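You operate a simulated robot arm through the tools that you are given. There is no shell and no other tool.

Carry out the task below with a simulated robot arm. There is one attempt and no reset: what you move stays moved.

## Task
Unplug the foot pedal and check that the start button runs the machine.
Fine: switch off before you pull the plug; lay it on the drawer end of the brown table; let the machine run three seconds or more, stop it and switch it off.
Where things are to end (x, y in the base frame): pedal plug within 6 cm of [17, 97].

It is judged by the outcome, as a careful person would: the job done as asked, and still so three seconds after it is handed in. It fails if anything else is knocked over, pushed out of place, dropped, spilled or broken.

## Robot
A 7-joint arm with a two-finger parallel gripper, fixed in place. Base frame: the origin is on the floor under the middle of its stand, x ahead of it, y to its left, z up. Readings come in cm, degrees, newtons and seconds.
It reaches about 124.7 cm from its shoulder. Its first joint turns from -132.0 to 132.0 degrees. Payload 3.91 kg.
Tool frame: the origin (TCP) lies between the finger pads and is the grasp point; the fingertips stand 3 cm ahead of it; z points along the fingers, y is the line along which they close. Largest opening 11 cm; finger width 2, thickness 1; the body of the gripper, 4.8 by 11.2 cm, starts 5.5 cm behind the TCP.
Orientation is that of the tool frame in the base frame, as [roll, pitch, yaw] about the fixed x, y, z axes, in that order (R = Rz(yaw) Ry(pitch) Rx(roll)). With the fingers straight down and closing along the base's y, the tool's x points along the base's -x, its y along +y and its z along -z.

## Interface
- The arm moves only by the tool drive_tool. Its argument "steps" is a list of rows, each a list of 3 entries, a list of its own where there are three numbers: the shift along the base's x, y, z in cm, then the turn, a rotation vector about the base's x, y, z in degrees, then the opening, from 0 (shut) to 1 (fully open). In form: [[[x, y, z], [wx, wy, wz], hand], ...]. A call has 1 to 20 rows; each row is the pose to reach, as a shift and turn from the pose commanded when the call began. A row lasts 0.2 s, in which the tool goes at most 5 cm and 8.6 degrees; a call with a longer step from one row to the next is refused whole, and so is a gripper value outside its range. A pose out of reach is approached as far as the arm can. The call stops where the force on the tool passes 40 N (or 10 N more than at its start, if that is more) or the arm is blocked; 0.2 s more then pass. The fingers move at their own pace (about 10.8 cm/s each) and stop on an object; they squeeze with about 42 N. The grip force told is the motor's: it shows also when the fingers shut on nothing. Time passes only in rows, and 0.2 s behind the last, so rows that repeat a pose let the fingers close. It gives the time, the measured TCP pose, the force on the tool (base axes), the opening and the grip force at its end, in the units of the frame above (readings bear some noise), with the torque about the TCP (base axes, N m) and any sound that the robot's microphone picked up.
- Cameras (640 x 400 px; columns grow to the right, rows downward): "scene" is fixed at [4.49, -65.47, 147.92]; the picture's right is [0.98, -0.19, 0.00], its down [-0.07, -0.38, -0.92] and it looks along [0.17, 0.90, -0.39] (base axes); focal length 348 px, centre (320, 200). "wrist" rides on the gripper at [7.2, 1.7, -10.3] in the tool frame; the picture's right is [-0.23, 0.97, 0.00], its down [-0.76, -0.18, -0.62] and it looks along [-0.61, -0.14, 0.78] (tool axes); focal length 222 px, centre (320, 200). There is no depth. A picture from a camera that has moved, and an enlarged one, comes with that camera's place and axes in the base frame and with its lens. The place of the scene camera against the robot may be out by one fixed shift of up to 1.8 cm in any direction.
- camera(camera): a new picture of that camera. The clock stands still meanwhile.
- zoom(camera, box): a new picture of the part [left, top, right, bottom] of that camera's present view, enlarged. The clock stands still meanwhile.
- finish_job(): hands the job in; it is judged then, once.

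Places have to be worked out from the pictures, the camera data and where the tool is seen. Open the gripper and draw the arm clear of the work before you hand the job in, unless the task says otherwise.

The tools are called as a command line: name --argument value ..., lists and objects as JSON in quotes. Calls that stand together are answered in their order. drive_tool: Moves the arm, as the interface text tells. Its arguments: {"type":"object","properties":{"steps":{"type":"array","items":{"type":"array"}}},"required":["steps"]} The other tools are called the same way: camera (camera) takes a picture; zoom (camera, box) takes an enlarged picture of a part of a camera's view; finish_job () hands the job in.

At the start:

```text
time_s: 0.0
eef_pos: [54.87, 42.78, 101.42]
tcp_rot: [-179.9, 0.0, 179.9]
wrist_force: [1.3, -0.7, 0.3]
ft_torque: [0.0, -0.01, 0.01]
opening: 11.02
grasp_force: 0.2
```

scene: 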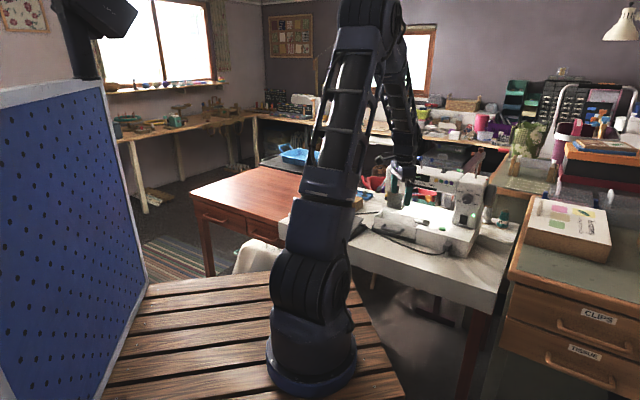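
wrist: 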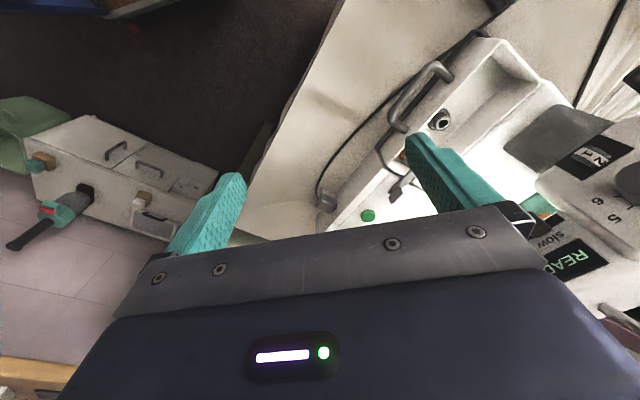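

The arm hangs above the sewing machine on the white end of a table. I'll zoom in on the scene and the wrist view to find the plug, the switch and the start button.

zoom --camera "scene" --box '[330, 140, 530, 265]'

zoom --camera "wrist" --box '[300, 0, 640, 212]'

zoom --camera "scene" --box '[180, 130, 380, 255]'

```text
3.20 times, centred on (430, 202) of scene
camera zoom: at [4.49, -65.47, 147.92], right [0.98, -0.19, 0.0], down [-0.07, -0.38, -0.92], along [0.17, 0.9, -0.39], focal length 1113 px, centre (-32, 192)
```

zoom: 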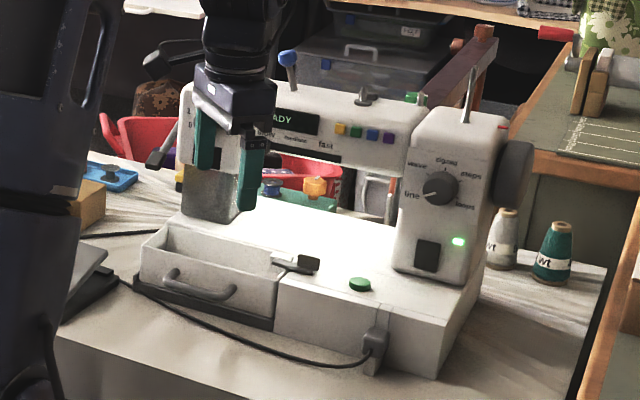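

```text
1.88 times, centred on (470, 106) of wrist
camera zoom: at [47.5, 44.29, 111.62], right [0.23, 0.97, 0.0], down [0.76, -0.18, 0.62], along [0.61, -0.14, -0.78], focal length 418 px, centre (38, 377)
```

zoom: 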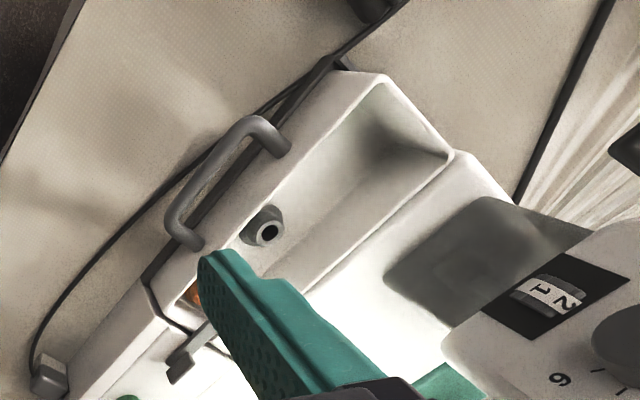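

```text
3.20 times, centred on (280, 192) of scene
camera zoom: at [4.49, -65.47, 147.92], right [0.98, -0.19, 0.0], down [-0.07, -0.38, -0.92], along [0.17, 0.9, -0.39], focal length 1113 px, centre (448, 224)
```

zoom: 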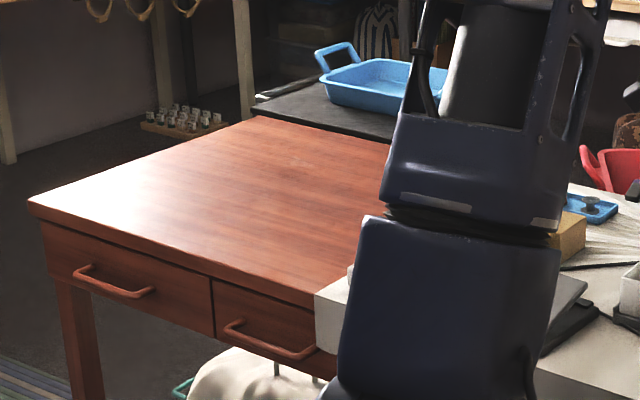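

The plug triangulates to about (74, 39, 77) at the machine's right front, and the front faces back toward the robot at roughly 45°. I'll back off and yaw 45° so the wrist camera faces the front panel.

drive_tool --steps '[[[0.5, -2, 0], [0, 0, 7.5], 1], [[1, -4, 0], [0, 0, 15], 1], [[1.5, -6, 0], [0, 0, 22.5], 1], [[2, -8, 0], [0, 0, 30], 1], [[2.5, -10, 0], [0, 0, 37.5], 1], [[3, -12, 0], [0, 0, 45], 1]]'

camera --camera "wrist"

camera --camera "scene"

```text
time_s: 1.4
eef_pos: [57.7, 30.65, 101.26]
tcp_rot: [-180.0, 0.1, -134.9]
wrist_force: [-0.1, -0.2, 0.1]
ft_torque: [-0.01, -0.02, 0.01]
opening: 10.98
grasp_force: 0.1
```

```text
taken
camera wrist: at [51.33, 26.62, 111.59], right [-0.53, 0.85, 0.0], down [0.66, 0.42, 0.62], along [0.53, 0.33, -0.78], focal length 222 px, centre (320, 200)
```

wrist: 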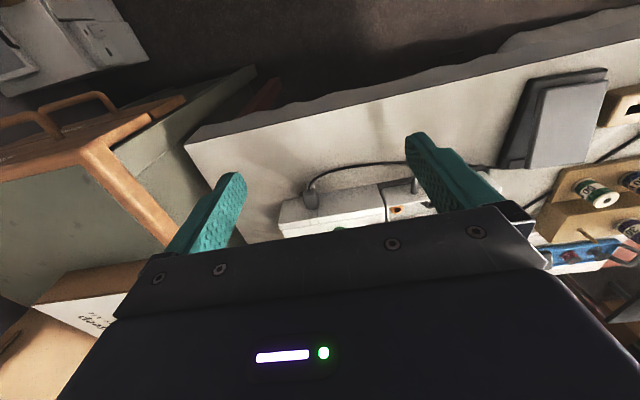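

```text
taken
```

scene: 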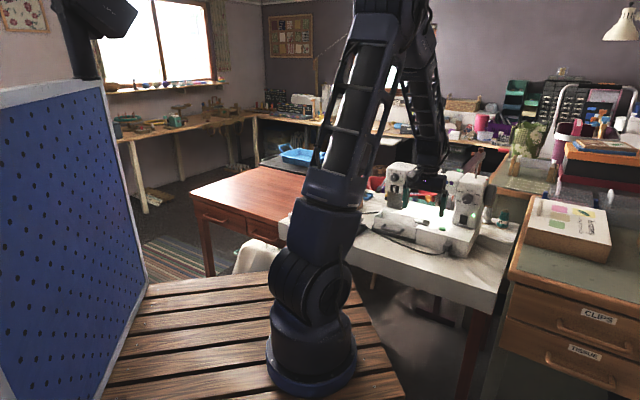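

I now see the front from above, with the plug and its cable at the right and a grey pedal slab on the table. I'll zoom in on the plug area and the machine front.

zoom --camera "wrist" --box '[240, 130, 440, 255]'

zoom --camera "scene" --box '[400, 160, 500, 260]'

zoom --camera "scene" --box '[340, 180, 460, 260]'

```text
3.20 times, centred on (340, 192) of wrist
camera zoom: at [51.33, 26.62, 111.59], right [-0.53, 0.85, 0.0], down [0.66, 0.42, 0.62], along [0.53, 0.33, -0.78], focal length 711 px, centre (256, 224)
```

zoom: 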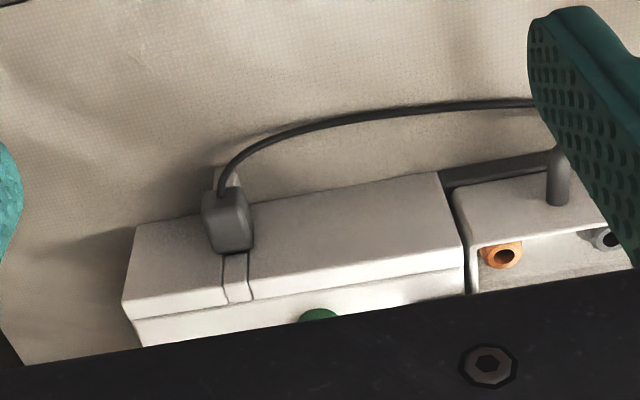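

```text
4.00 times, centred on (450, 210) of scene
camera zoom: at [4.49, -65.47, 147.92], right [0.98, -0.19, 0.0], down [-0.07, -0.38, -0.92], along [0.17, 0.9, -0.39], focal length 1391 px, centre (-200, 160)
```

zoom: 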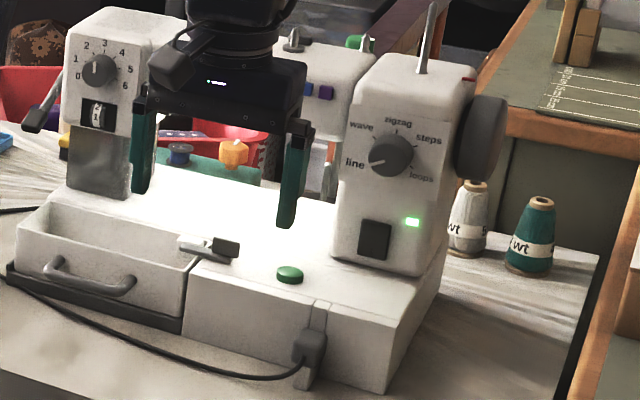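

```text
5.00 times, centred on (400, 220) of scene
camera zoom: at [4.49, -65.47, 147.92], right [0.98, -0.19, 0.0], down [-0.07, -0.38, -0.92], along [0.17, 0.9, -0.39], focal length 1738 px, centre (-80, 100)
```

zoom: 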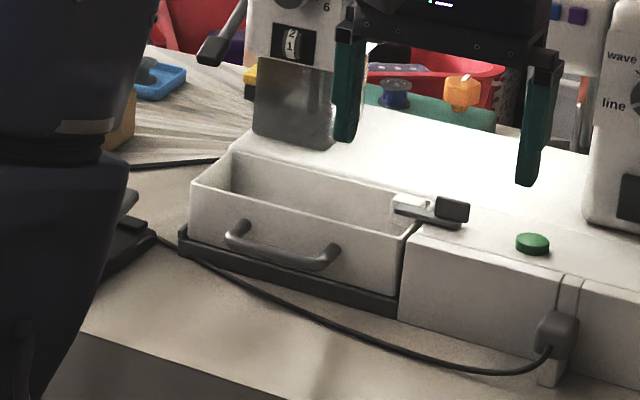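

The machine's front edge runs at 45°, with the front face near f=(x+y)/√2≈82, the table at z≈75 and the base top at z≈82.5. The button is at about (75.6, 46.6, 82.7). I'll tilt the hand forward and move in to look at the column and its switch.

drive_tool --steps '[[[2.4, 0.2, -2], [5, -5, 0], 1], [[4.8, 0.4, -4], [10, -10, 0], 1], [[7.2, 0.7, -6], [15, -15, 0], 1], [[9.6, 1.0, -8], [20, -20, 0], 1], [[12, 1.3, -10], [24.7, -24.7, 0], 1]]'

camera --camera "wrist"

```text
time_s: 2.6
eef_pos: [69.79, 32.06, 91.42]
tcp_rot: [180.0, 35.1, -135.0]
wrist_force: [-0.4, -1.2, 0.6]
ft_torque: [0.01, -0.03, -0.01]
opening: 10.98
grasp_force: 0.0
```

```text
taken
camera wrist: at [60.06, 24.7, 95.67], right [-0.56, 0.82, 0.13], down [0.31, 0.06, 0.95], along [0.77, 0.57, -0.29], focal length 222 px, centre (320, 200)
```

wrist: 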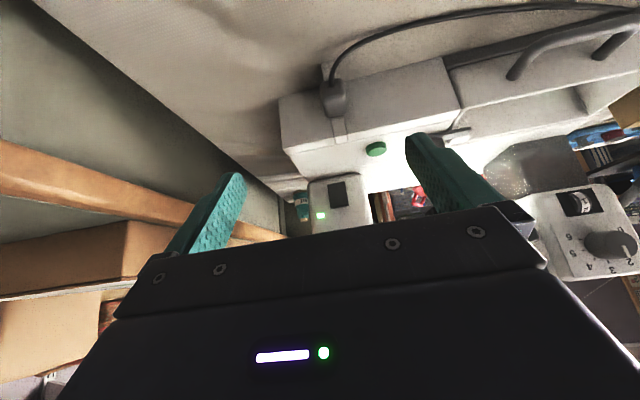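

Now I can see the plug, the start button and the switch between the fingers. I'll zoom in on each.

zoom --camera "wrist" --box '[280, 60, 440, 160]'

zoom --camera "wrist" --box '[280, 160, 400, 235]'

zoom --camera "scene" --box '[430, 190, 510, 240]'

```text
4.00 times, centred on (360, 110) of wrist
camera zoom: at [60.06, 24.7, 95.67], right [-0.56, 0.82, 0.13], down [0.31, 0.06, 0.95], along [0.77, 0.57, -0.29], focal length 888 px, centre (160, 560)
```

zoom: 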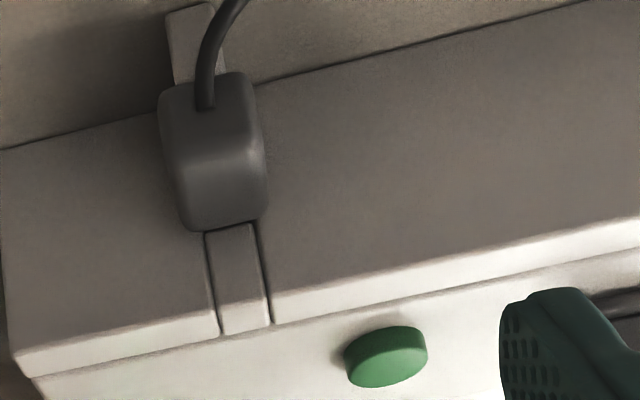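

```text
5.33 times, centred on (340, 198) of wrist
camera zoom: at [60.06, 24.7, 95.67], right [-0.56, 0.82, 0.13], down [0.31, 0.06, 0.95], along [0.77, 0.57, -0.29], focal length 1185 px, centre (213, 213)
```

zoom: 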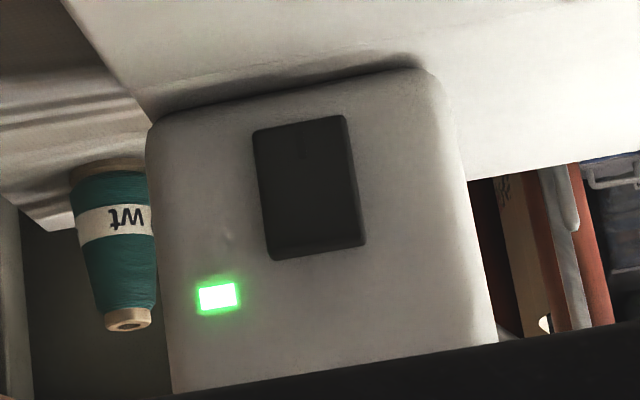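

```text
8.00 times, centred on (470, 215) of scene
camera zoom: at [4.49, -65.47, 147.92], right [0.98, -0.19, 0.0], down [-0.07, -0.38, -0.92], along [0.17, 0.9, -0.39], focal length 2781 px, centre (-880, 80)
```

zoom: 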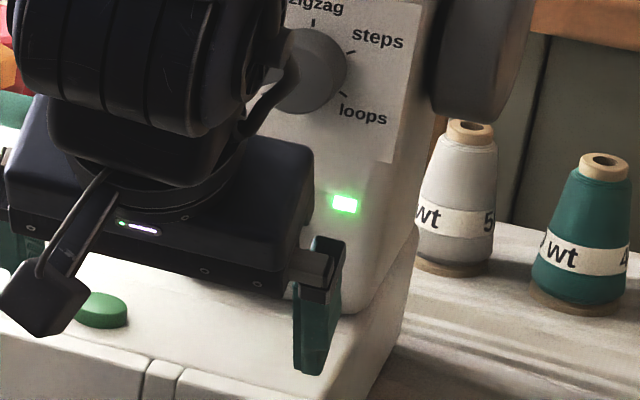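

The switch is a dark rocker just above the base with a faint mark. I'll zoom in further to see which half is pressed in.

zoom --camera "wrist" --box '[318, 175, 358, 212]'

zoom --camera "wrist" --box '[314, 70, 362, 130]'

```text
10.81 times, centred on (338, 194) of wrist
camera zoom: at [60.06, 24.7, 95.67], right [-0.56, 0.82, 0.13], down [0.31, 0.06, 0.95], along [0.77, 0.57, -0.29], focal length 2401 px, centre (125, 270)
```

zoom: 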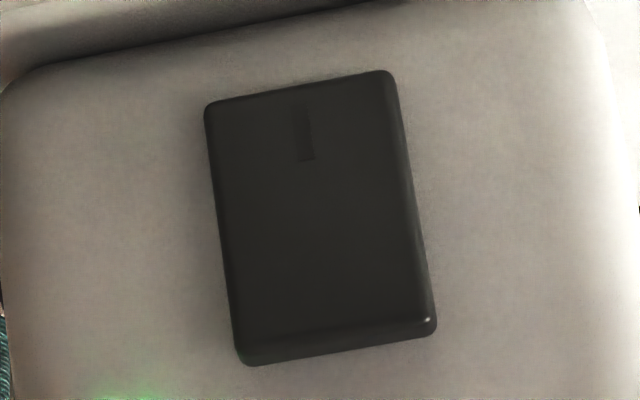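

```text
6.67 times, centred on (338, 100) of wrist
camera zoom: at [60.06, 24.7, 95.67], right [-0.56, 0.82, 0.13], down [0.31, 0.06, 0.95], along [0.77, 0.57, -0.29], focal length 1481 px, centre (200, 867)
```

zoom: 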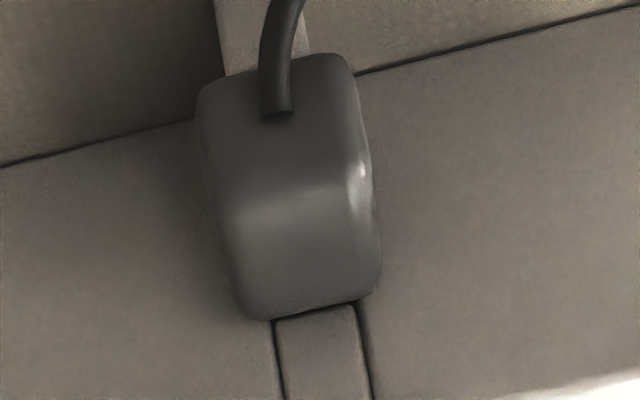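

The rocker has its "I" mark on the lower half and its LED is lit, so pressing the upper half should switch it off. I place the switch centre near (83.6, 45.5, 86). I'll shut the fingers, tilt to 50° and stop a few cm short of it.

drive_tool --steps '[[[0, 0, 0], [3.5, -3.5, 0], 0], [[1, 1, -0.4], [7, -7, 0], 0], [[3, 3, -1.6], [10.6, -10.6, 0], 0], [[5.5, 5.5, -3.0], [10.6, -10.6, 0], 0], [[7.5, 7.5, -3.0], [10.6, -10.6, 0], 0]]'

camera --camera "wrist"

zoom --camera "scene" --box '[400, 170, 500, 260]'

```text
time_s: 3.8
eef_pos: [77.4, 39.5, 88.32]
tcp_rot: [-180.0, 49.9, -135.0]
wrist_force: [-0.2, -0.2, -0.3]
ft_torque: [0.0, 0.02, 0.0]
opening: 0.03
grasp_force: 37.6
```

```text
taken
camera wrist: at [67.17, 31.69, 89.29], right [-0.59, 0.79, 0.17], down [0.14, -0.12, 0.98], along [0.8, 0.6, -0.04], focal length 222 px, centre (320, 200)
```

wrist: 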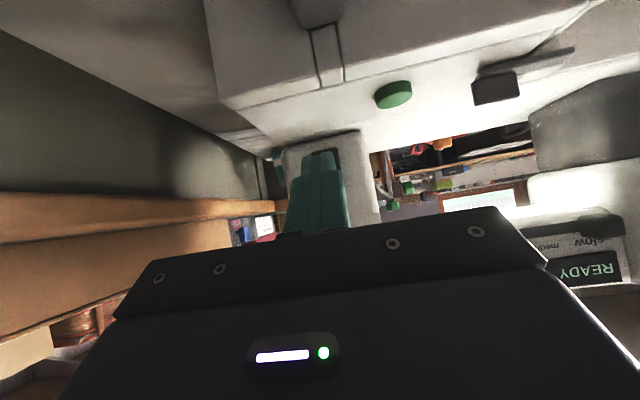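

```text
4.44 times, centred on (450, 215) of scene
camera zoom: at [4.49, -65.47, 147.92], right [0.98, -0.19, 0.0], down [-0.07, -0.38, -0.92], along [0.17, 0.9, -0.39], focal length 1545 px, centre (-258, 133)
```

zoom: 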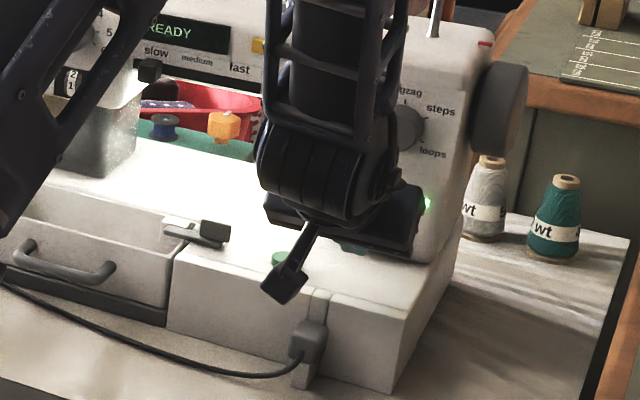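

The closed fingertips now point at the switch, and I'm zooming in to check the sideways and height alignment.

zoom --camera "wrist" --box '[260, 120, 400, 220]'

```text
4.00 times, centred on (330, 170) of wrist
camera zoom: at [67.17, 31.69, 89.29], right [-0.59, 0.79, 0.17], down [0.14, -0.12, 0.98], along [0.8, 0.6, -0.04], focal length 888 px, centre (280, 320)
```

zoom: 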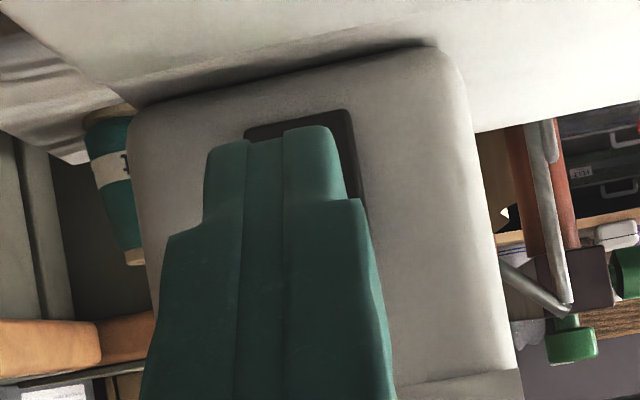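

By stereo the switch spans z≈83.2–87.3 with its face at f≈93 and e≈−27, and my fingertip corner is at f≈85.6, z≈87.2. I'll lower 0.6 cm and advance to about 1.5 cm short of it.

drive_tool --steps '[[[0.7, 0.7, -0.6], [0, 0, 0], 0], [[2, 2, -0.6], [0, 0, 0], 0], [[3.2, 3.2, -0.6], [0, 0, 0], 0], [[3.9, 3.9, -0.6], [0, 0, 0], 0]]'

zoom --camera "wrist" --box '[260, 100, 400, 200]'

zoom --camera "scene" --box '[430, 190, 510, 240]'

```text
time_s: 4.8
eef_pos: [81.3, 43.34, 87.72]
tcp_rot: [180.0, 50.0, -135.1]
wrist_force: [-1.0, -0.1, 0.5]
ft_torque: [-0.01, 0.0, -0.03]
opening: 0.0
grasp_force: 37.5
```

```text
4.00 times, centred on (330, 150) of wrist
camera zoom: at [71.08, 35.59, 88.73], right [-0.59, 0.79, 0.17], down [0.13, -0.12, 0.98], along [0.8, 0.6, -0.04], focal length 888 px, centre (280, 400)
```

zoom: 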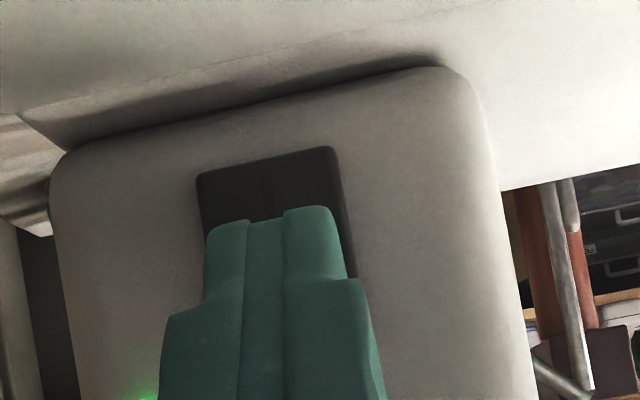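

```text
8.00 times, centred on (470, 215) of scene
camera zoom: at [4.49, -65.47, 147.92], right [0.98, -0.19, 0.0], down [-0.07, -0.38, -0.92], along [0.17, 0.9, -0.39], focal length 2781 px, centre (-880, 80)
```

zoom: 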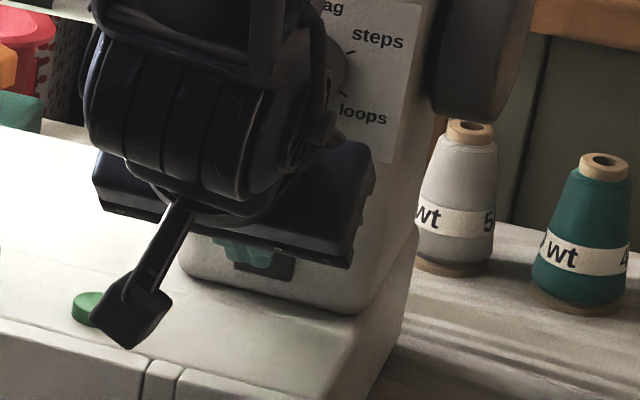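

The tip covers the upper part of the rocker and is well centred. I'll creep forward in small steps and watch the force.

drive_tool --steps '[[[0.3, 0.3, 0], [0, 0, 0], 0], [[0.6, 0.6, 0], [0, 0, 0], 0], [[0.9, 0.9, 0], [0, 0, 0], 0]]'

zoom --camera "wrist" --box '[260, 100, 400, 200]'

```text
time_s: 5.6
eef_pos: [82.01, 44.24, 87.82]
tcp_rot: [-180.0, 50.0, -135.0]
wrist_force: [-10.9, -10.5, 6.8]
ft_torque: [0.01, -0.03, -0.02]
opening: 0.0
grasp_force: 37.8
```

```text
4.00 times, centred on (330, 150) of wrist
camera zoom: at [71.86, 36.43, 88.82], right [-0.58, 0.79, 0.17], down [0.14, -0.12, 0.98], along [0.8, 0.6, -0.04], focal length 888 px, centre (280, 400)
```

zoom: 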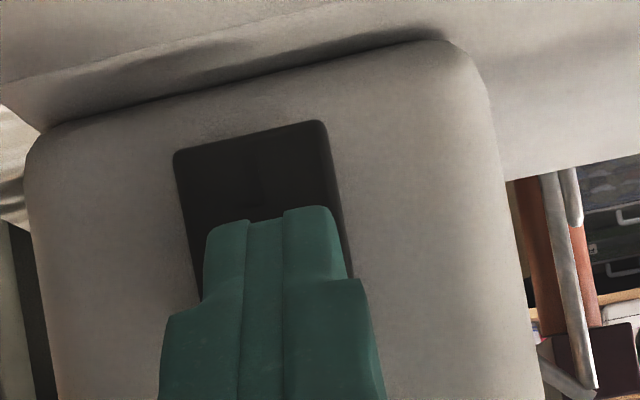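

There's contact at about 15 N on the switch. I'll check whether the LED is still lit.

camera --camera "wrist"

zoom --camera "scene" --box '[430, 190, 510, 240]'

```text
taken
camera wrist: at [71.86, 36.43, 88.82], right [-0.58, 0.79, 0.17], down [0.14, -0.12, 0.98], along [0.8, 0.6, -0.04], focal length 222 px, centre (320, 200)
```

wrist: 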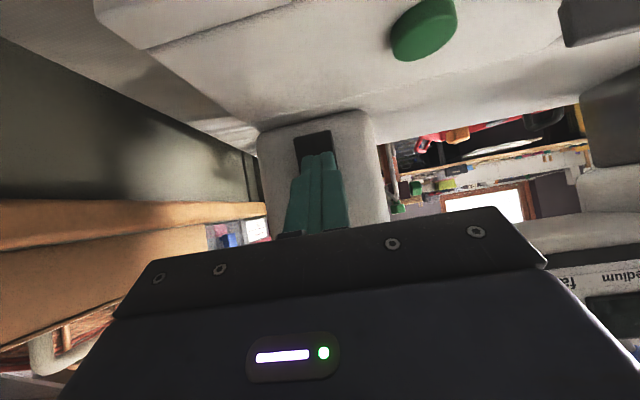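

```text
8.00 times, centred on (470, 215) of scene
camera zoom: at [4.49, -65.47, 147.92], right [0.98, -0.19, 0.0], down [-0.07, -0.38, -0.92], along [0.17, 0.9, -0.39], focal length 2781 px, centre (-880, 80)
```

zoom: 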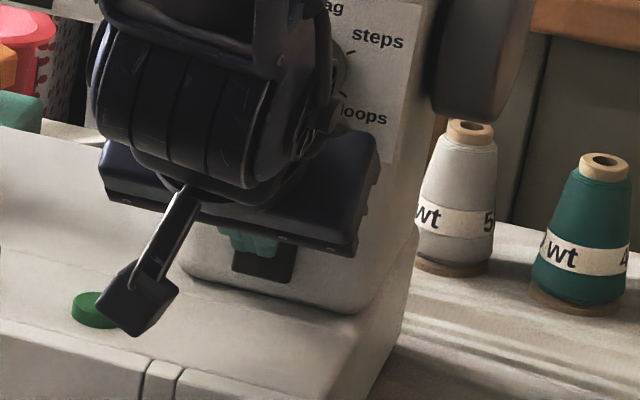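

The work light on the bed has gone out, so the machine looks to be off. I'll back away from the switch and verify.

drive_tool --steps '[[[-0.8, -0.8, 0], [0, 0, 0], 0], [[-3, -3, 0.5], [0, 0, 0], 0], [[-6, -6, 1.5], [0, 0, 0], 0], [[-9, -9, 3], [0, 0, 0], 0], [[-12, -12, 5], [0, 0, 0], 0.3]]'

camera --camera "wrist"

zoom --camera "scene" --box '[370, 160, 530, 260]'

```text
time_s: 6.8
eef_pos: [70.15, 32.11, 92.73]
tcp_rot: [180.0, 49.9, -134.9]
wrist_force: [0.8, 0.2, 0.6]
ft_torque: [0.0, -0.03, -0.02]
opening: 3.29
grasp_force: 0.0
```

```text
taken
camera wrist: at [60.0, 24.31, 93.74], right [-0.59, 0.79, 0.17], down [0.14, -0.12, 0.98], along [0.8, 0.6, -0.04], focal length 222 px, centre (320, 200)
```

wrist: 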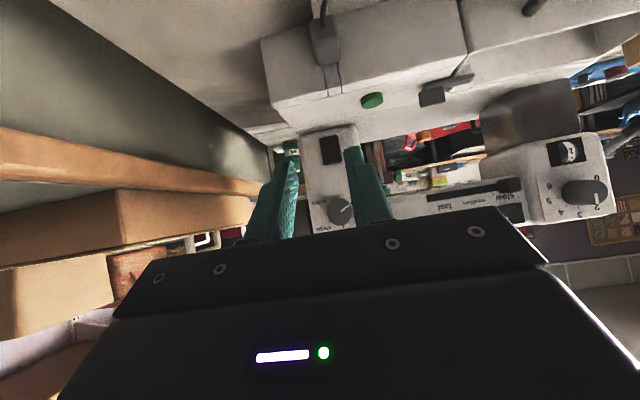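

```text
4.00 times, centred on (450, 210) of scene
camera zoom: at [4.49, -65.47, 147.92], right [0.98, -0.19, 0.0], down [-0.07, -0.38, -0.92], along [0.17, 0.9, -0.39], focal length 1391 px, centre (-200, 160)
```

zoom: 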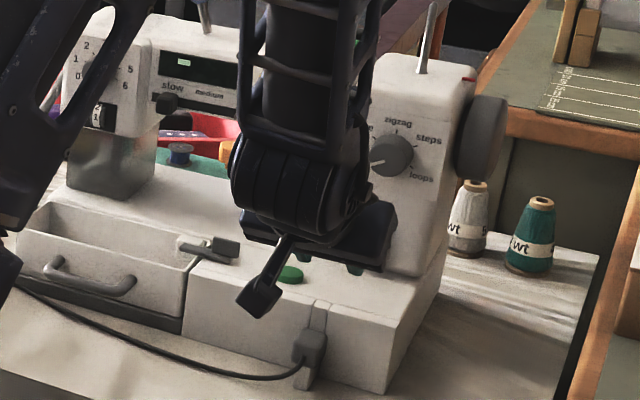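

The LED, display and work light are all out, so the machine is off. Before pulling the plug I'll survey the pedal, its cable and the brown table, and for that I'll raise the hand and level it.

drive_tool --steps '[[[-2, -1, 3], [-5.8, 5.8, 0], 0.5], [[-5, 1, 6], [-11.7, 11.7, 0], 0.5], [[-8, 3, 9], [-17.6, 17.6, 0], 0.5], [[-11, 5, 12], [-23.5, 23.5, 0], 0.5], [[-14, 7, 15], [-29.4, 29.4, 0], 0.5], [[-17, 9, 17], [-35.3, 35.3, 0], 0.5]]'

drive_tool --steps '[[[-2.5, 3, 0], [0, 0, 8], 0.5], [[-5, 6, 0], [0, 0, 16], 0.5], [[-7.5, 9, 0], [0, 0, 24], 0.5], [[-10, 12, 0], [0, 0, 32], 0.5], [[-12.5, 15, 0], [0, 0, 40], 0.5], [[-15, 18, 0], [0, 0, 48], 0.5], [[-17.5, 21, 0], [0, 0, 56], 0.5], [[-20, 24, 0], [0, 0, 64], 0.5], [[-22.5, 27, 0], [0, 0, 72], 0.5], [[-25, 30, 0], [0, 0, 80], 0.5]]'

camera --camera "wrist"

camera --camera "scene"

```text
time_s: 8.2
eef_pos: [52.83, 41.27, 109.65]
tcp_rot: [180.0, -0.2, -135.0]
wrist_force: [0.4, 0.6, -0.4]
ft_torque: [0.05, 0.0, 0.0]
opening: 5.49
grasp_force: 0.0
```

```text
time_s: 10.4
eef_pos: [28.04, 71.19, 109.95]
tcp_rot: [-179.9, 0.0, -54.8]
wrist_force: [0.7, -0.6, 0.5]
ft_torque: [0.01, 0.0, -0.01]
opening: 5.48
grasp_force: 0.0
```

```text
taken
camera wrist: at [30.74, 64.23, 120.18], right [-0.93, -0.37, 0.0], down [-0.29, 0.73, 0.62], along [-0.23, 0.58, -0.78], focal length 222 px, centre (320, 200)
```

wrist: 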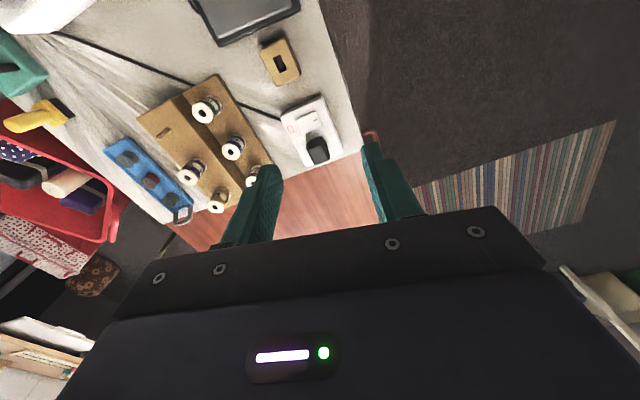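

```text
taken
```

scene: 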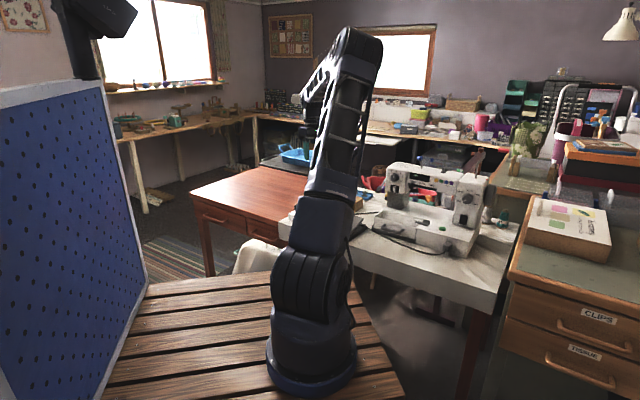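

I can see the pedal at the top, a socket box with the machine's power plug, a spool rack, and the brown table between the fingers. I'll zoom in on those.

zoom --camera "wrist" --box '[100, 0, 420, 200]'

zoom --camera "scene" --box '[180, 130, 380, 255]'

zoom --camera "scene" --box '[330, 160, 490, 260]'

```text
2.00 times, centred on (260, 100) of wrist
camera zoom: at [30.74, 64.23, 120.18], right [-0.93, -0.37, 0.0], down [-0.29, 0.73, 0.62], along [-0.23, 0.58, -0.78], focal length 444 px, centre (440, 400)
```

zoom: 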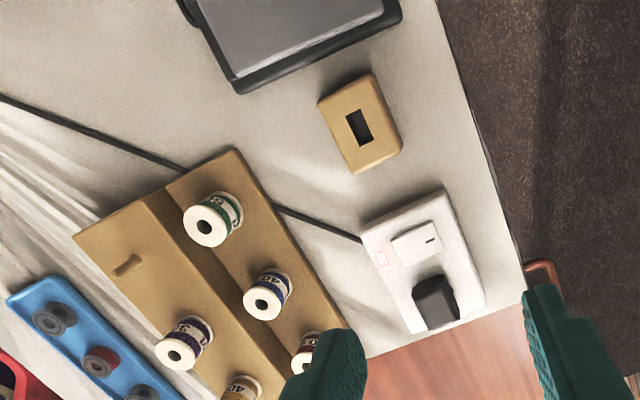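

```text
3.20 times, centred on (280, 192) of scene
camera zoom: at [4.49, -65.47, 147.92], right [0.98, -0.19, 0.0], down [-0.07, -0.38, -0.92], along [0.17, 0.9, -0.39], focal length 1113 px, centre (448, 224)
```

zoom: 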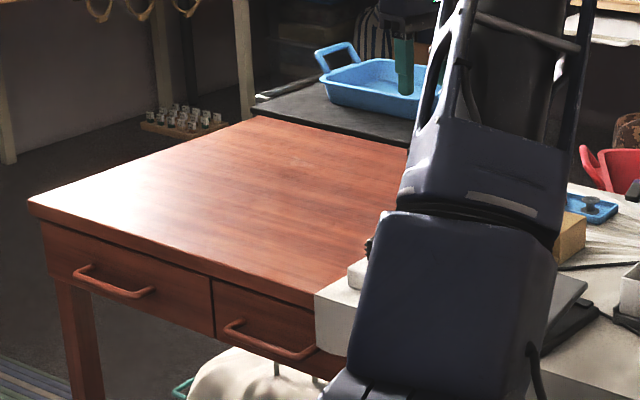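

```text
4.00 times, centred on (410, 210) of scene
camera zoom: at [4.49, -65.47, 147.92], right [0.98, -0.19, 0.0], down [-0.07, -0.38, -0.92], along [0.17, 0.9, -0.39], focal length 1391 px, centre (-40, 160)
```

zoom: 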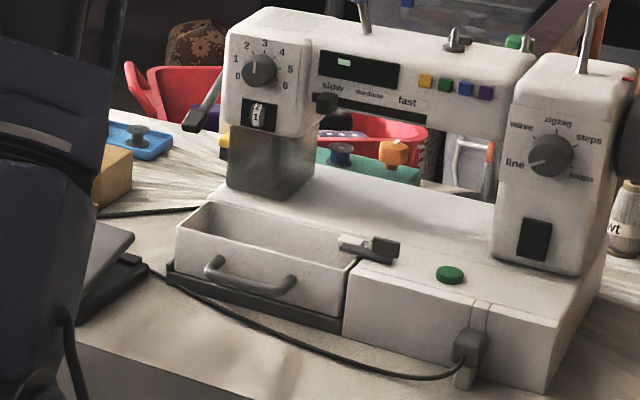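

The brown table's near end looks bare around the target, but the hand hides most of it. I'll move on over the brown table to see its surface and measure its height.

drive_tool --steps '[[[-1.6, 4, 0], [0, 0, 0], 0.5], [[-3.2, 8, 0], [0, 0, 0], 0.5], [[-4.8, 12, 0], [0, 0, 0], 0.5], [[-6.4, 16, 0], [0, 0, 0], 0.5], [[-8, 20, 0], [0, 0, 0], 0.5]]'

camera --camera "wrist"

camera --camera "scene"

```text
time_s: 11.6
eef_pos: [20.3, 91.18, 110.11]
tcp_rot: [-180.0, 0.1, -54.9]
wrist_force: [1.1, 0.1, 1.8]
ft_torque: [0.07, 0.06, 0.0]
opening: 5.49
grasp_force: 0.1
```

```text
taken
camera wrist: at [22.82, 84.18, 120.26], right [-0.93, -0.37, 0.0], down [-0.29, 0.72, 0.62], along [-0.23, 0.58, -0.78], focal length 222 px, centre (320, 200)
```

wrist: 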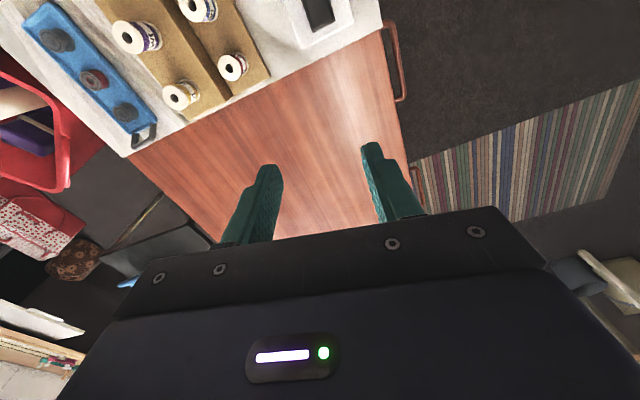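

```text
taken
```

scene: 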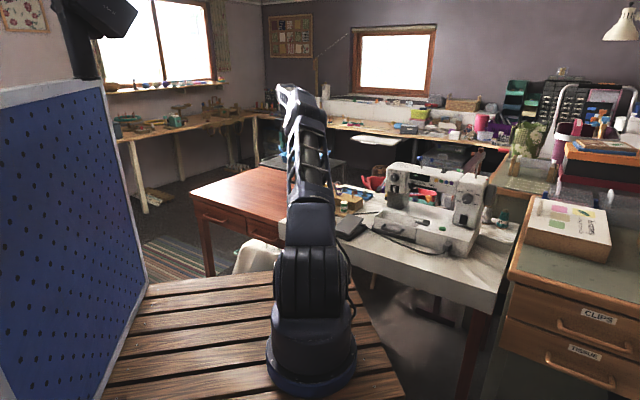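

I'm zooming in on both views of the white/brown boundary to get the brown table's height relative to the white one.

zoom --camera "scene" --box '[180, 150, 340, 250]'

zoom --camera "wrist" --box '[100, 0, 440, 212]'

zoom --camera "scene" --box '[320, 170, 420, 260]'

```text
4.00 times, centred on (260, 200) of scene
camera zoom: at [4.49, -65.47, 147.92], right [0.98, -0.19, 0.0], down [-0.07, -0.38, -0.92], along [0.17, 0.9, -0.39], focal length 1391 px, centre (560, 200)
```

zoom: 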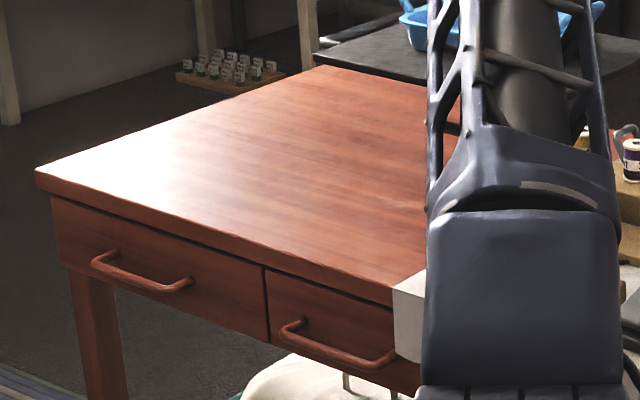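

```text
1.88 times, centred on (270, 106) of wrist
camera zoom: at [22.82, 84.18, 120.26], right [-0.93, -0.37, 0.0], down [-0.29, 0.72, 0.62], along [-0.23, 0.58, -0.78], focal length 418 px, centre (414, 377)
```

zoom: 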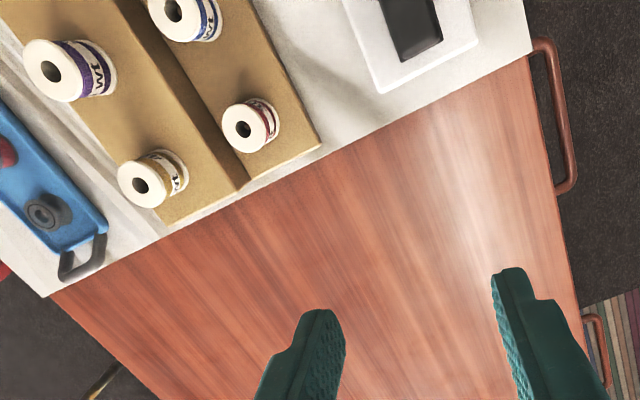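

```text
4.44 times, centred on (370, 215) of scene
camera zoom: at [4.49, -65.47, 147.92], right [0.98, -0.19, 0.0], down [-0.07, -0.38, -0.92], along [0.17, 0.9, -0.39], focal length 1545 px, centre (98, 133)
```

zoom: 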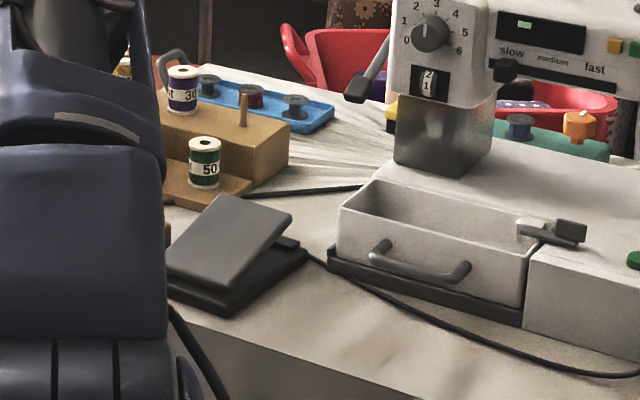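

The white and brown tops look about level at z≈74.5–75, and the target spot is bare. The visible pedal cord seems to run about 37 cm from the pedal, so I'll look closely at the pedal and cord before carrying the plug.

drive_tool --steps '[[[1.4, -3.4, -1.2], [0, 0, -8], 0.5], [[2.8, -6.8, -2.4], [0, 0, -16], 0.5], [[4.2, -10.2, -3.6], [0, 0, -24], 0.5], [[5.6, -13.6, -4.8], [0, 0, -32], 0.5], [[7, -17, -6], [0, 0, -40], 0.5], [[8.4, -20.4, -7.2], [0, 0, -48], 0.5], [[9.8, -23.8, -8.4], [0, 0, -56], 0.5], [[11.2, -27.2, -9.6], [0, 0, -64], 0.5], [[12.6, -30.6, -10.8], [0, 0, -72], 0.5], [[14, -34, -12], [0, 0, -80], 0.5]]'

camera --camera "wrist"

```text
time_s: 13.8
eef_pos: [34.24, 57.52, 97.81]
tcp_rot: [180.0, 0.1, -135.2]
wrist_force: [0.7, 1.0, 0.1]
ft_torque: [0.02, 0.0, -0.02]
opening: 5.5
grasp_force: 0.1
```

```text
taken
camera wrist: at [27.77, 53.43, 108.1], right [-0.53, 0.85, 0.0], down [0.67, 0.41, 0.62], along [0.53, 0.33, -0.78], focal length 222 px, centre (320, 200)
```

wrist: 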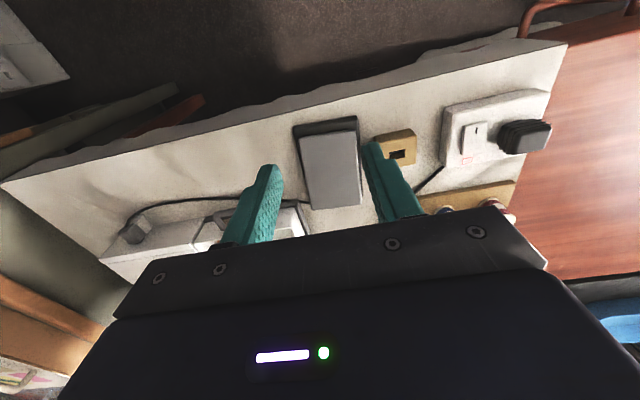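

I'm zooming in on the pedal and where its cord leaves it.

zoom --camera "wrist" --box '[180, 100, 380, 225]'

zoom --camera "wrist" --box '[90, 150, 330, 290]'

zoom --camera "scene" --box '[320, 170, 420, 260]'

```text
3.20 times, centred on (280, 162) of wrist
camera zoom: at [27.77, 53.43, 108.1], right [-0.53, 0.85, 0.0], down [0.67, 0.41, 0.62], along [0.53, 0.33, -0.78], focal length 711 px, centre (448, 320)
```

zoom: 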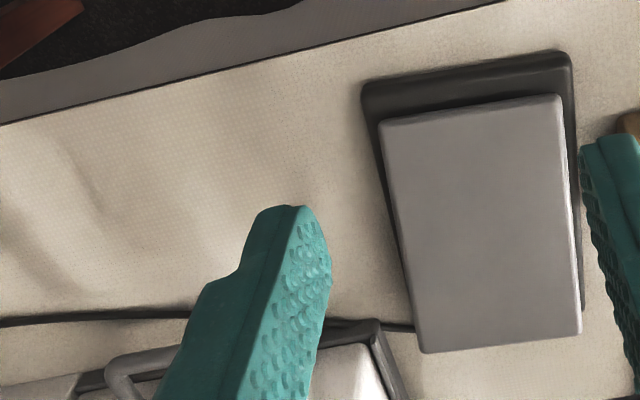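

```text
2.67 times, centred on (210, 220) of wrist
camera zoom: at [27.77, 53.43, 108.1], right [-0.53, 0.85, 0.0], down [0.67, 0.41, 0.62], along [0.53, 0.33, -0.78], focal length 592 px, centre (613, 147)
```

zoom: 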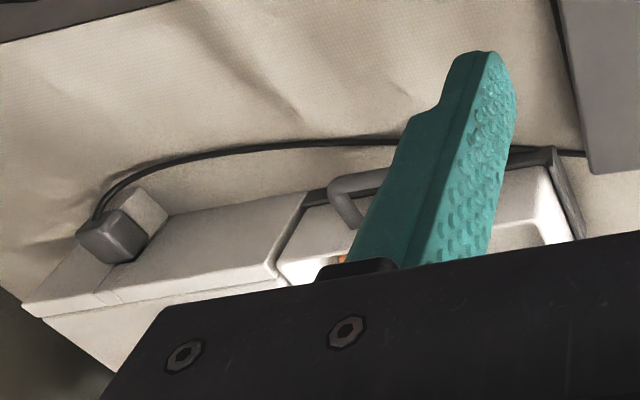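

```text
4.44 times, centred on (370, 215) of scene
camera zoom: at [4.49, -65.47, 147.92], right [0.98, -0.19, 0.0], down [-0.07, -0.38, -0.92], along [0.17, 0.9, -0.39], focal length 1545 px, centre (98, 133)
```

zoom: 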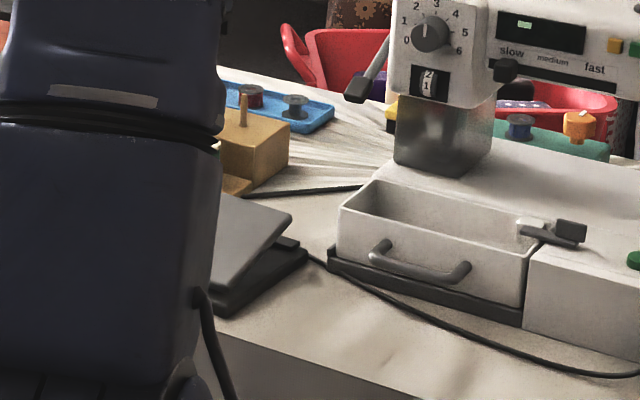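

The cord enters the pedal's far side at about (51.5, 66), and the plug's centre agrees at about (74.8, 39.2, 78) with roughly 2.4 cm width. I'll go to a pre-grasp pose tilted 45°, back along the approach line.

drive_tool --steps '[[[3.3, -2.5, -0.5], [3.2, -3.2, 0], 0.5], [[6.7, -5, -1], [6.4, -6.4, 0], 0.5], [[10, -7.6, -1.5], [9.5, -9.5, 0], 0.5], [[13.4, -10.1, -2], [12.7, -12.7, 0], 0.5], [[16.7, -12.6, -2.5], [15.9, -15.9, 0], 0.5], [[20.1, -15.2, -3], [19.1, -19.1, 0], 0.5], [[23.4, -17.7, -4], [22.3, -22.3, 0], 0.5], [[26.8, -20.2, -6], [25.4, -25.4, 0], 0.5], [[30.1, -22.7, -8], [28.6, -28.6, 0], 0.5], [[33.5, -25.3, -10], [31.8, -31.8, 0], 0.5]]'

camera --camera "wrist"

zoom --camera "wrist" --box '[240, 60, 400, 160]'

```text
time_s: 16.0
eef_pos: [67.59, 32.06, 87.75]
tcp_rot: [180.0, 45.1, -135.0]
wrist_force: [-0.5, 0.4, -0.2]
ft_torque: [-0.02, -0.02, -0.03]
opening: 5.52
grasp_force: 0.1
```

```text
taken
camera wrist: at [57.45, 24.32, 89.96], right [-0.58, 0.8, 0.16], down [0.19, -0.06, 0.98], along [0.79, 0.6, -0.12], focal length 222 px, centre (320, 200)
```

wrist: 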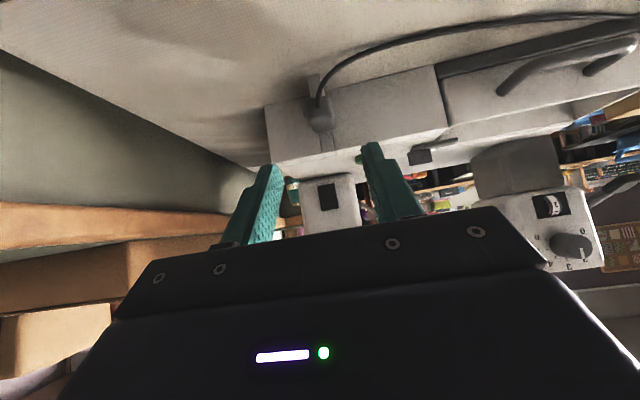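

```text
4.00 times, centred on (320, 110) of wrist
camera zoom: at [57.45, 24.32, 89.96], right [-0.58, 0.8, 0.16], down [0.19, -0.06, 0.98], along [0.79, 0.6, -0.12], focal length 888 px, centre (320, 560)
```

zoom: 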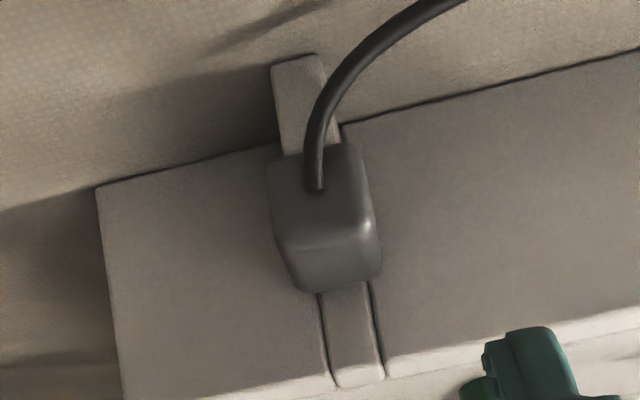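

The plug's outer face is centred at about f=79.3, e=−24.9, z=78, and the cord curves off clear of the left finger. I'll slide the open fingers around it along the tool axis.

drive_tool --steps '[[[1.5, 1.6, -2.2], [0, 0, 0], 0.5], [[3, 3.15, -4.4], [0, 0, 0], 0.5], [[4.4, 4.6, -6.4], [0, 0, 0], 0.5], [[5.2, 5.45, -7.5], [0, 0, 0], 0.5]]'

camera --camera "wrist"

zoom --camera "wrist" --box '[230, 90, 410, 202]'

zoom --camera "scene" --box '[400, 205, 500, 265]'

```text
time_s: 17.0
eef_pos: [72.82, 37.56, 80.3]
tcp_rot: [180.0, 45.0, -135.0]
wrist_force: [0.8, 0.5, -0.3]
ft_torque: [0.01, 0.01, -0.01]
opening: 5.5
grasp_force: 0.0
```

```text
taken
camera wrist: at [62.72, 29.88, 82.39], right [-0.58, 0.8, 0.16], down [0.19, -0.06, 0.98], along [0.79, 0.59, -0.12], focal length 222 px, centre (320, 200)
```

wrist: 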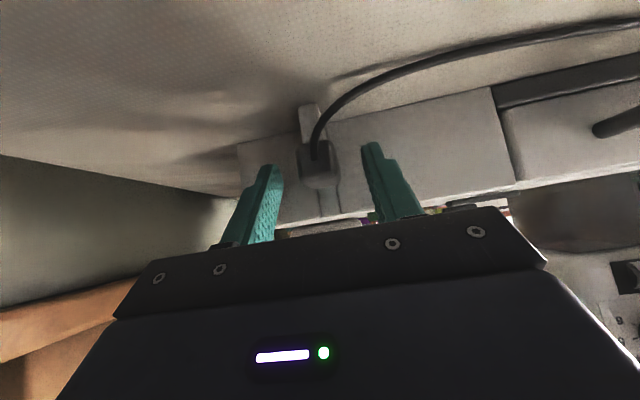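

```text
3.56 times, centred on (320, 146) of wrist
camera zoom: at [62.72, 29.88, 82.39], right [-0.58, 0.8, 0.16], down [0.19, -0.06, 0.98], along [0.79, 0.59, -0.12], focal length 790 px, centre (320, 392)
```

zoom: 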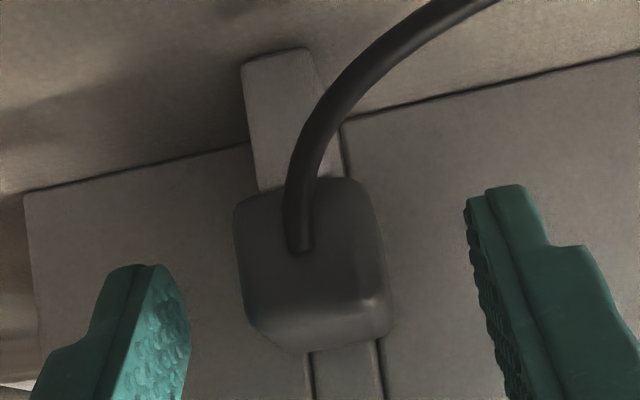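

```text
6.40 times, centred on (450, 235) of scene
camera zoom: at [4.49, -65.47, 147.92], right [0.98, -0.19, 0.0], down [-0.07, -0.38, -0.92], along [0.17, 0.9, -0.39], focal length 2225 px, centre (-512, -24)
```

zoom: 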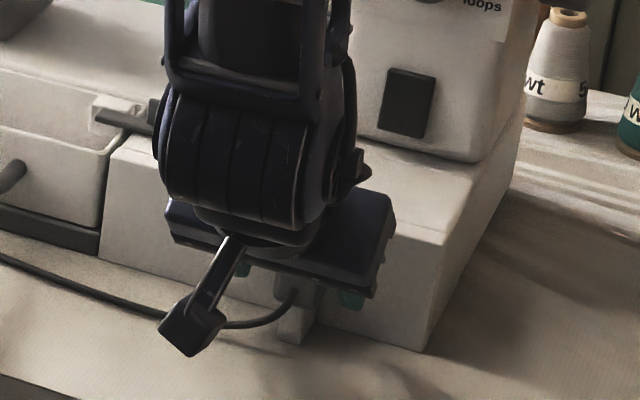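

The plug sits centred between the open fingers. I'll go the last 0.7 cm and close on it.

drive_tool --steps '[[[0.42, 0.42, -0.7], [0, 0, 0], 0.5], [[0.42, 0.42, -0.7], [0, 0, 0], 0.3], [[0.42, 0.42, -0.7], [0, 0, 0], 0.1], [[0.42, 0.42, -0.7], [0, 0, 0], 0.1]]'

zoom --camera "wrist" --box '[230, 90, 410, 202]'

```text
time_s: 18.0
eef_pos: [73.08, 37.97, 79.68]
tcp_rot: [-179.9, 45.0, -135.0]
wrist_force: [0.7, -1.2, -0.9]
ft_torque: [-0.01, 0.03, 0.0]
opening: 2.47
grasp_force: 42.5
```

```text
3.56 times, centred on (320, 146) of wrist
camera zoom: at [63.12, 30.22, 81.73], right [-0.57, 0.8, 0.16], down [0.2, -0.06, 0.98], along [0.79, 0.59, -0.12], focal length 790 px, centre (320, 392)
```

zoom: 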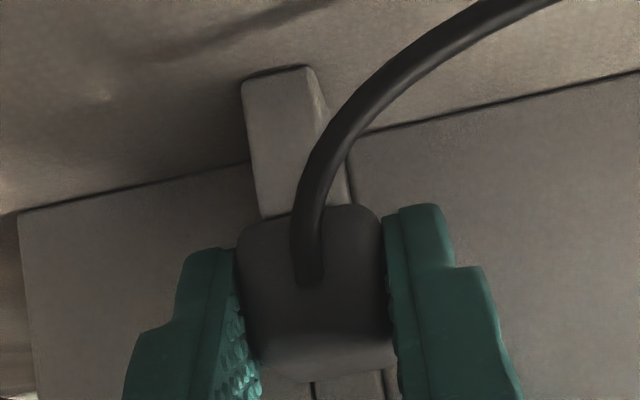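

The plug is gripped (2.47 cm opening, 42 N). I'll pull it straight out, perpendicular to the front face.

drive_tool --steps '[[[-0.25, -0.25, 0], [0, 0, 0], 0.1], [[-0.5, -0.5, 0], [0, 0, 0], 0.1], [[-0.8, -0.8, 0], [0, 0, 0], 0.1], [[-1.1, -1.1, 0], [0, 0, 0], 0.1], [[-1.4, -1.4, 0], [0, 0, 0], 0.1], [[-1.8, -1.8, 0], [0, 0, 0], 0.1]]'

zoom --camera "wrist" --box '[200, 60, 440, 210]'

zoom --camera "scene" --box '[330, 160, 490, 260]'

```text
time_s: 19.4
eef_pos: [71.48, 36.05, 79.56]
tcp_rot: [179.9, 45.0, -134.9]
wrist_force: [-0.3, -0.4, -0.4]
ft_torque: [0.02, -0.01, 0.0]
opening: 2.47
grasp_force: 41.7
```

```text
2.67 times, centred on (320, 135) of wrist
camera zoom: at [61.42, 28.34, 81.73], right [-0.57, 0.8, 0.16], down [0.19, -0.06, 0.98], along [0.79, 0.59, -0.12], focal length 592 px, centre (320, 373)
```

zoom: 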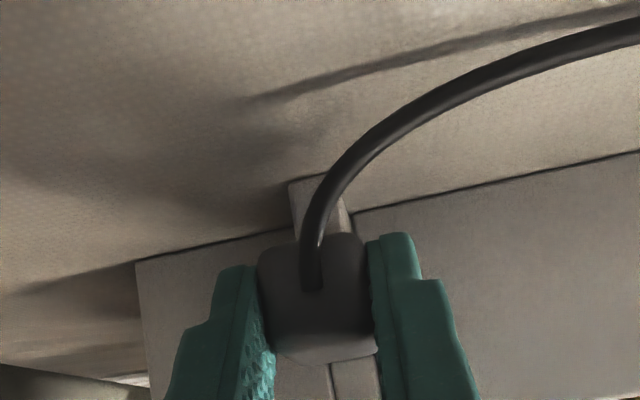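

```text
4.00 times, centred on (410, 210) of scene
camera zoom: at [4.49, -65.47, 147.92], right [0.98, -0.19, 0.0], down [-0.07, -0.38, -0.92], along [0.17, 0.9, -0.39], focal length 1391 px, centre (-40, 160)
```

zoom: 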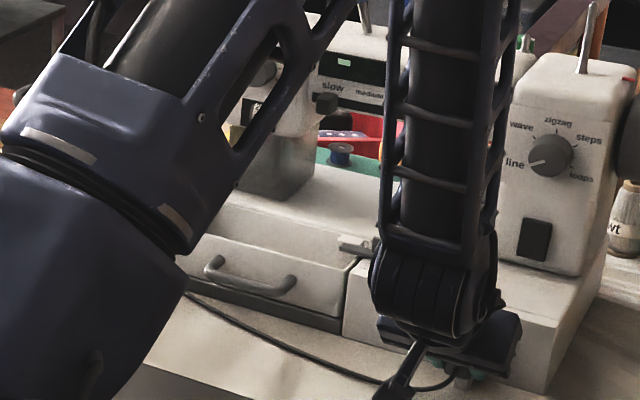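

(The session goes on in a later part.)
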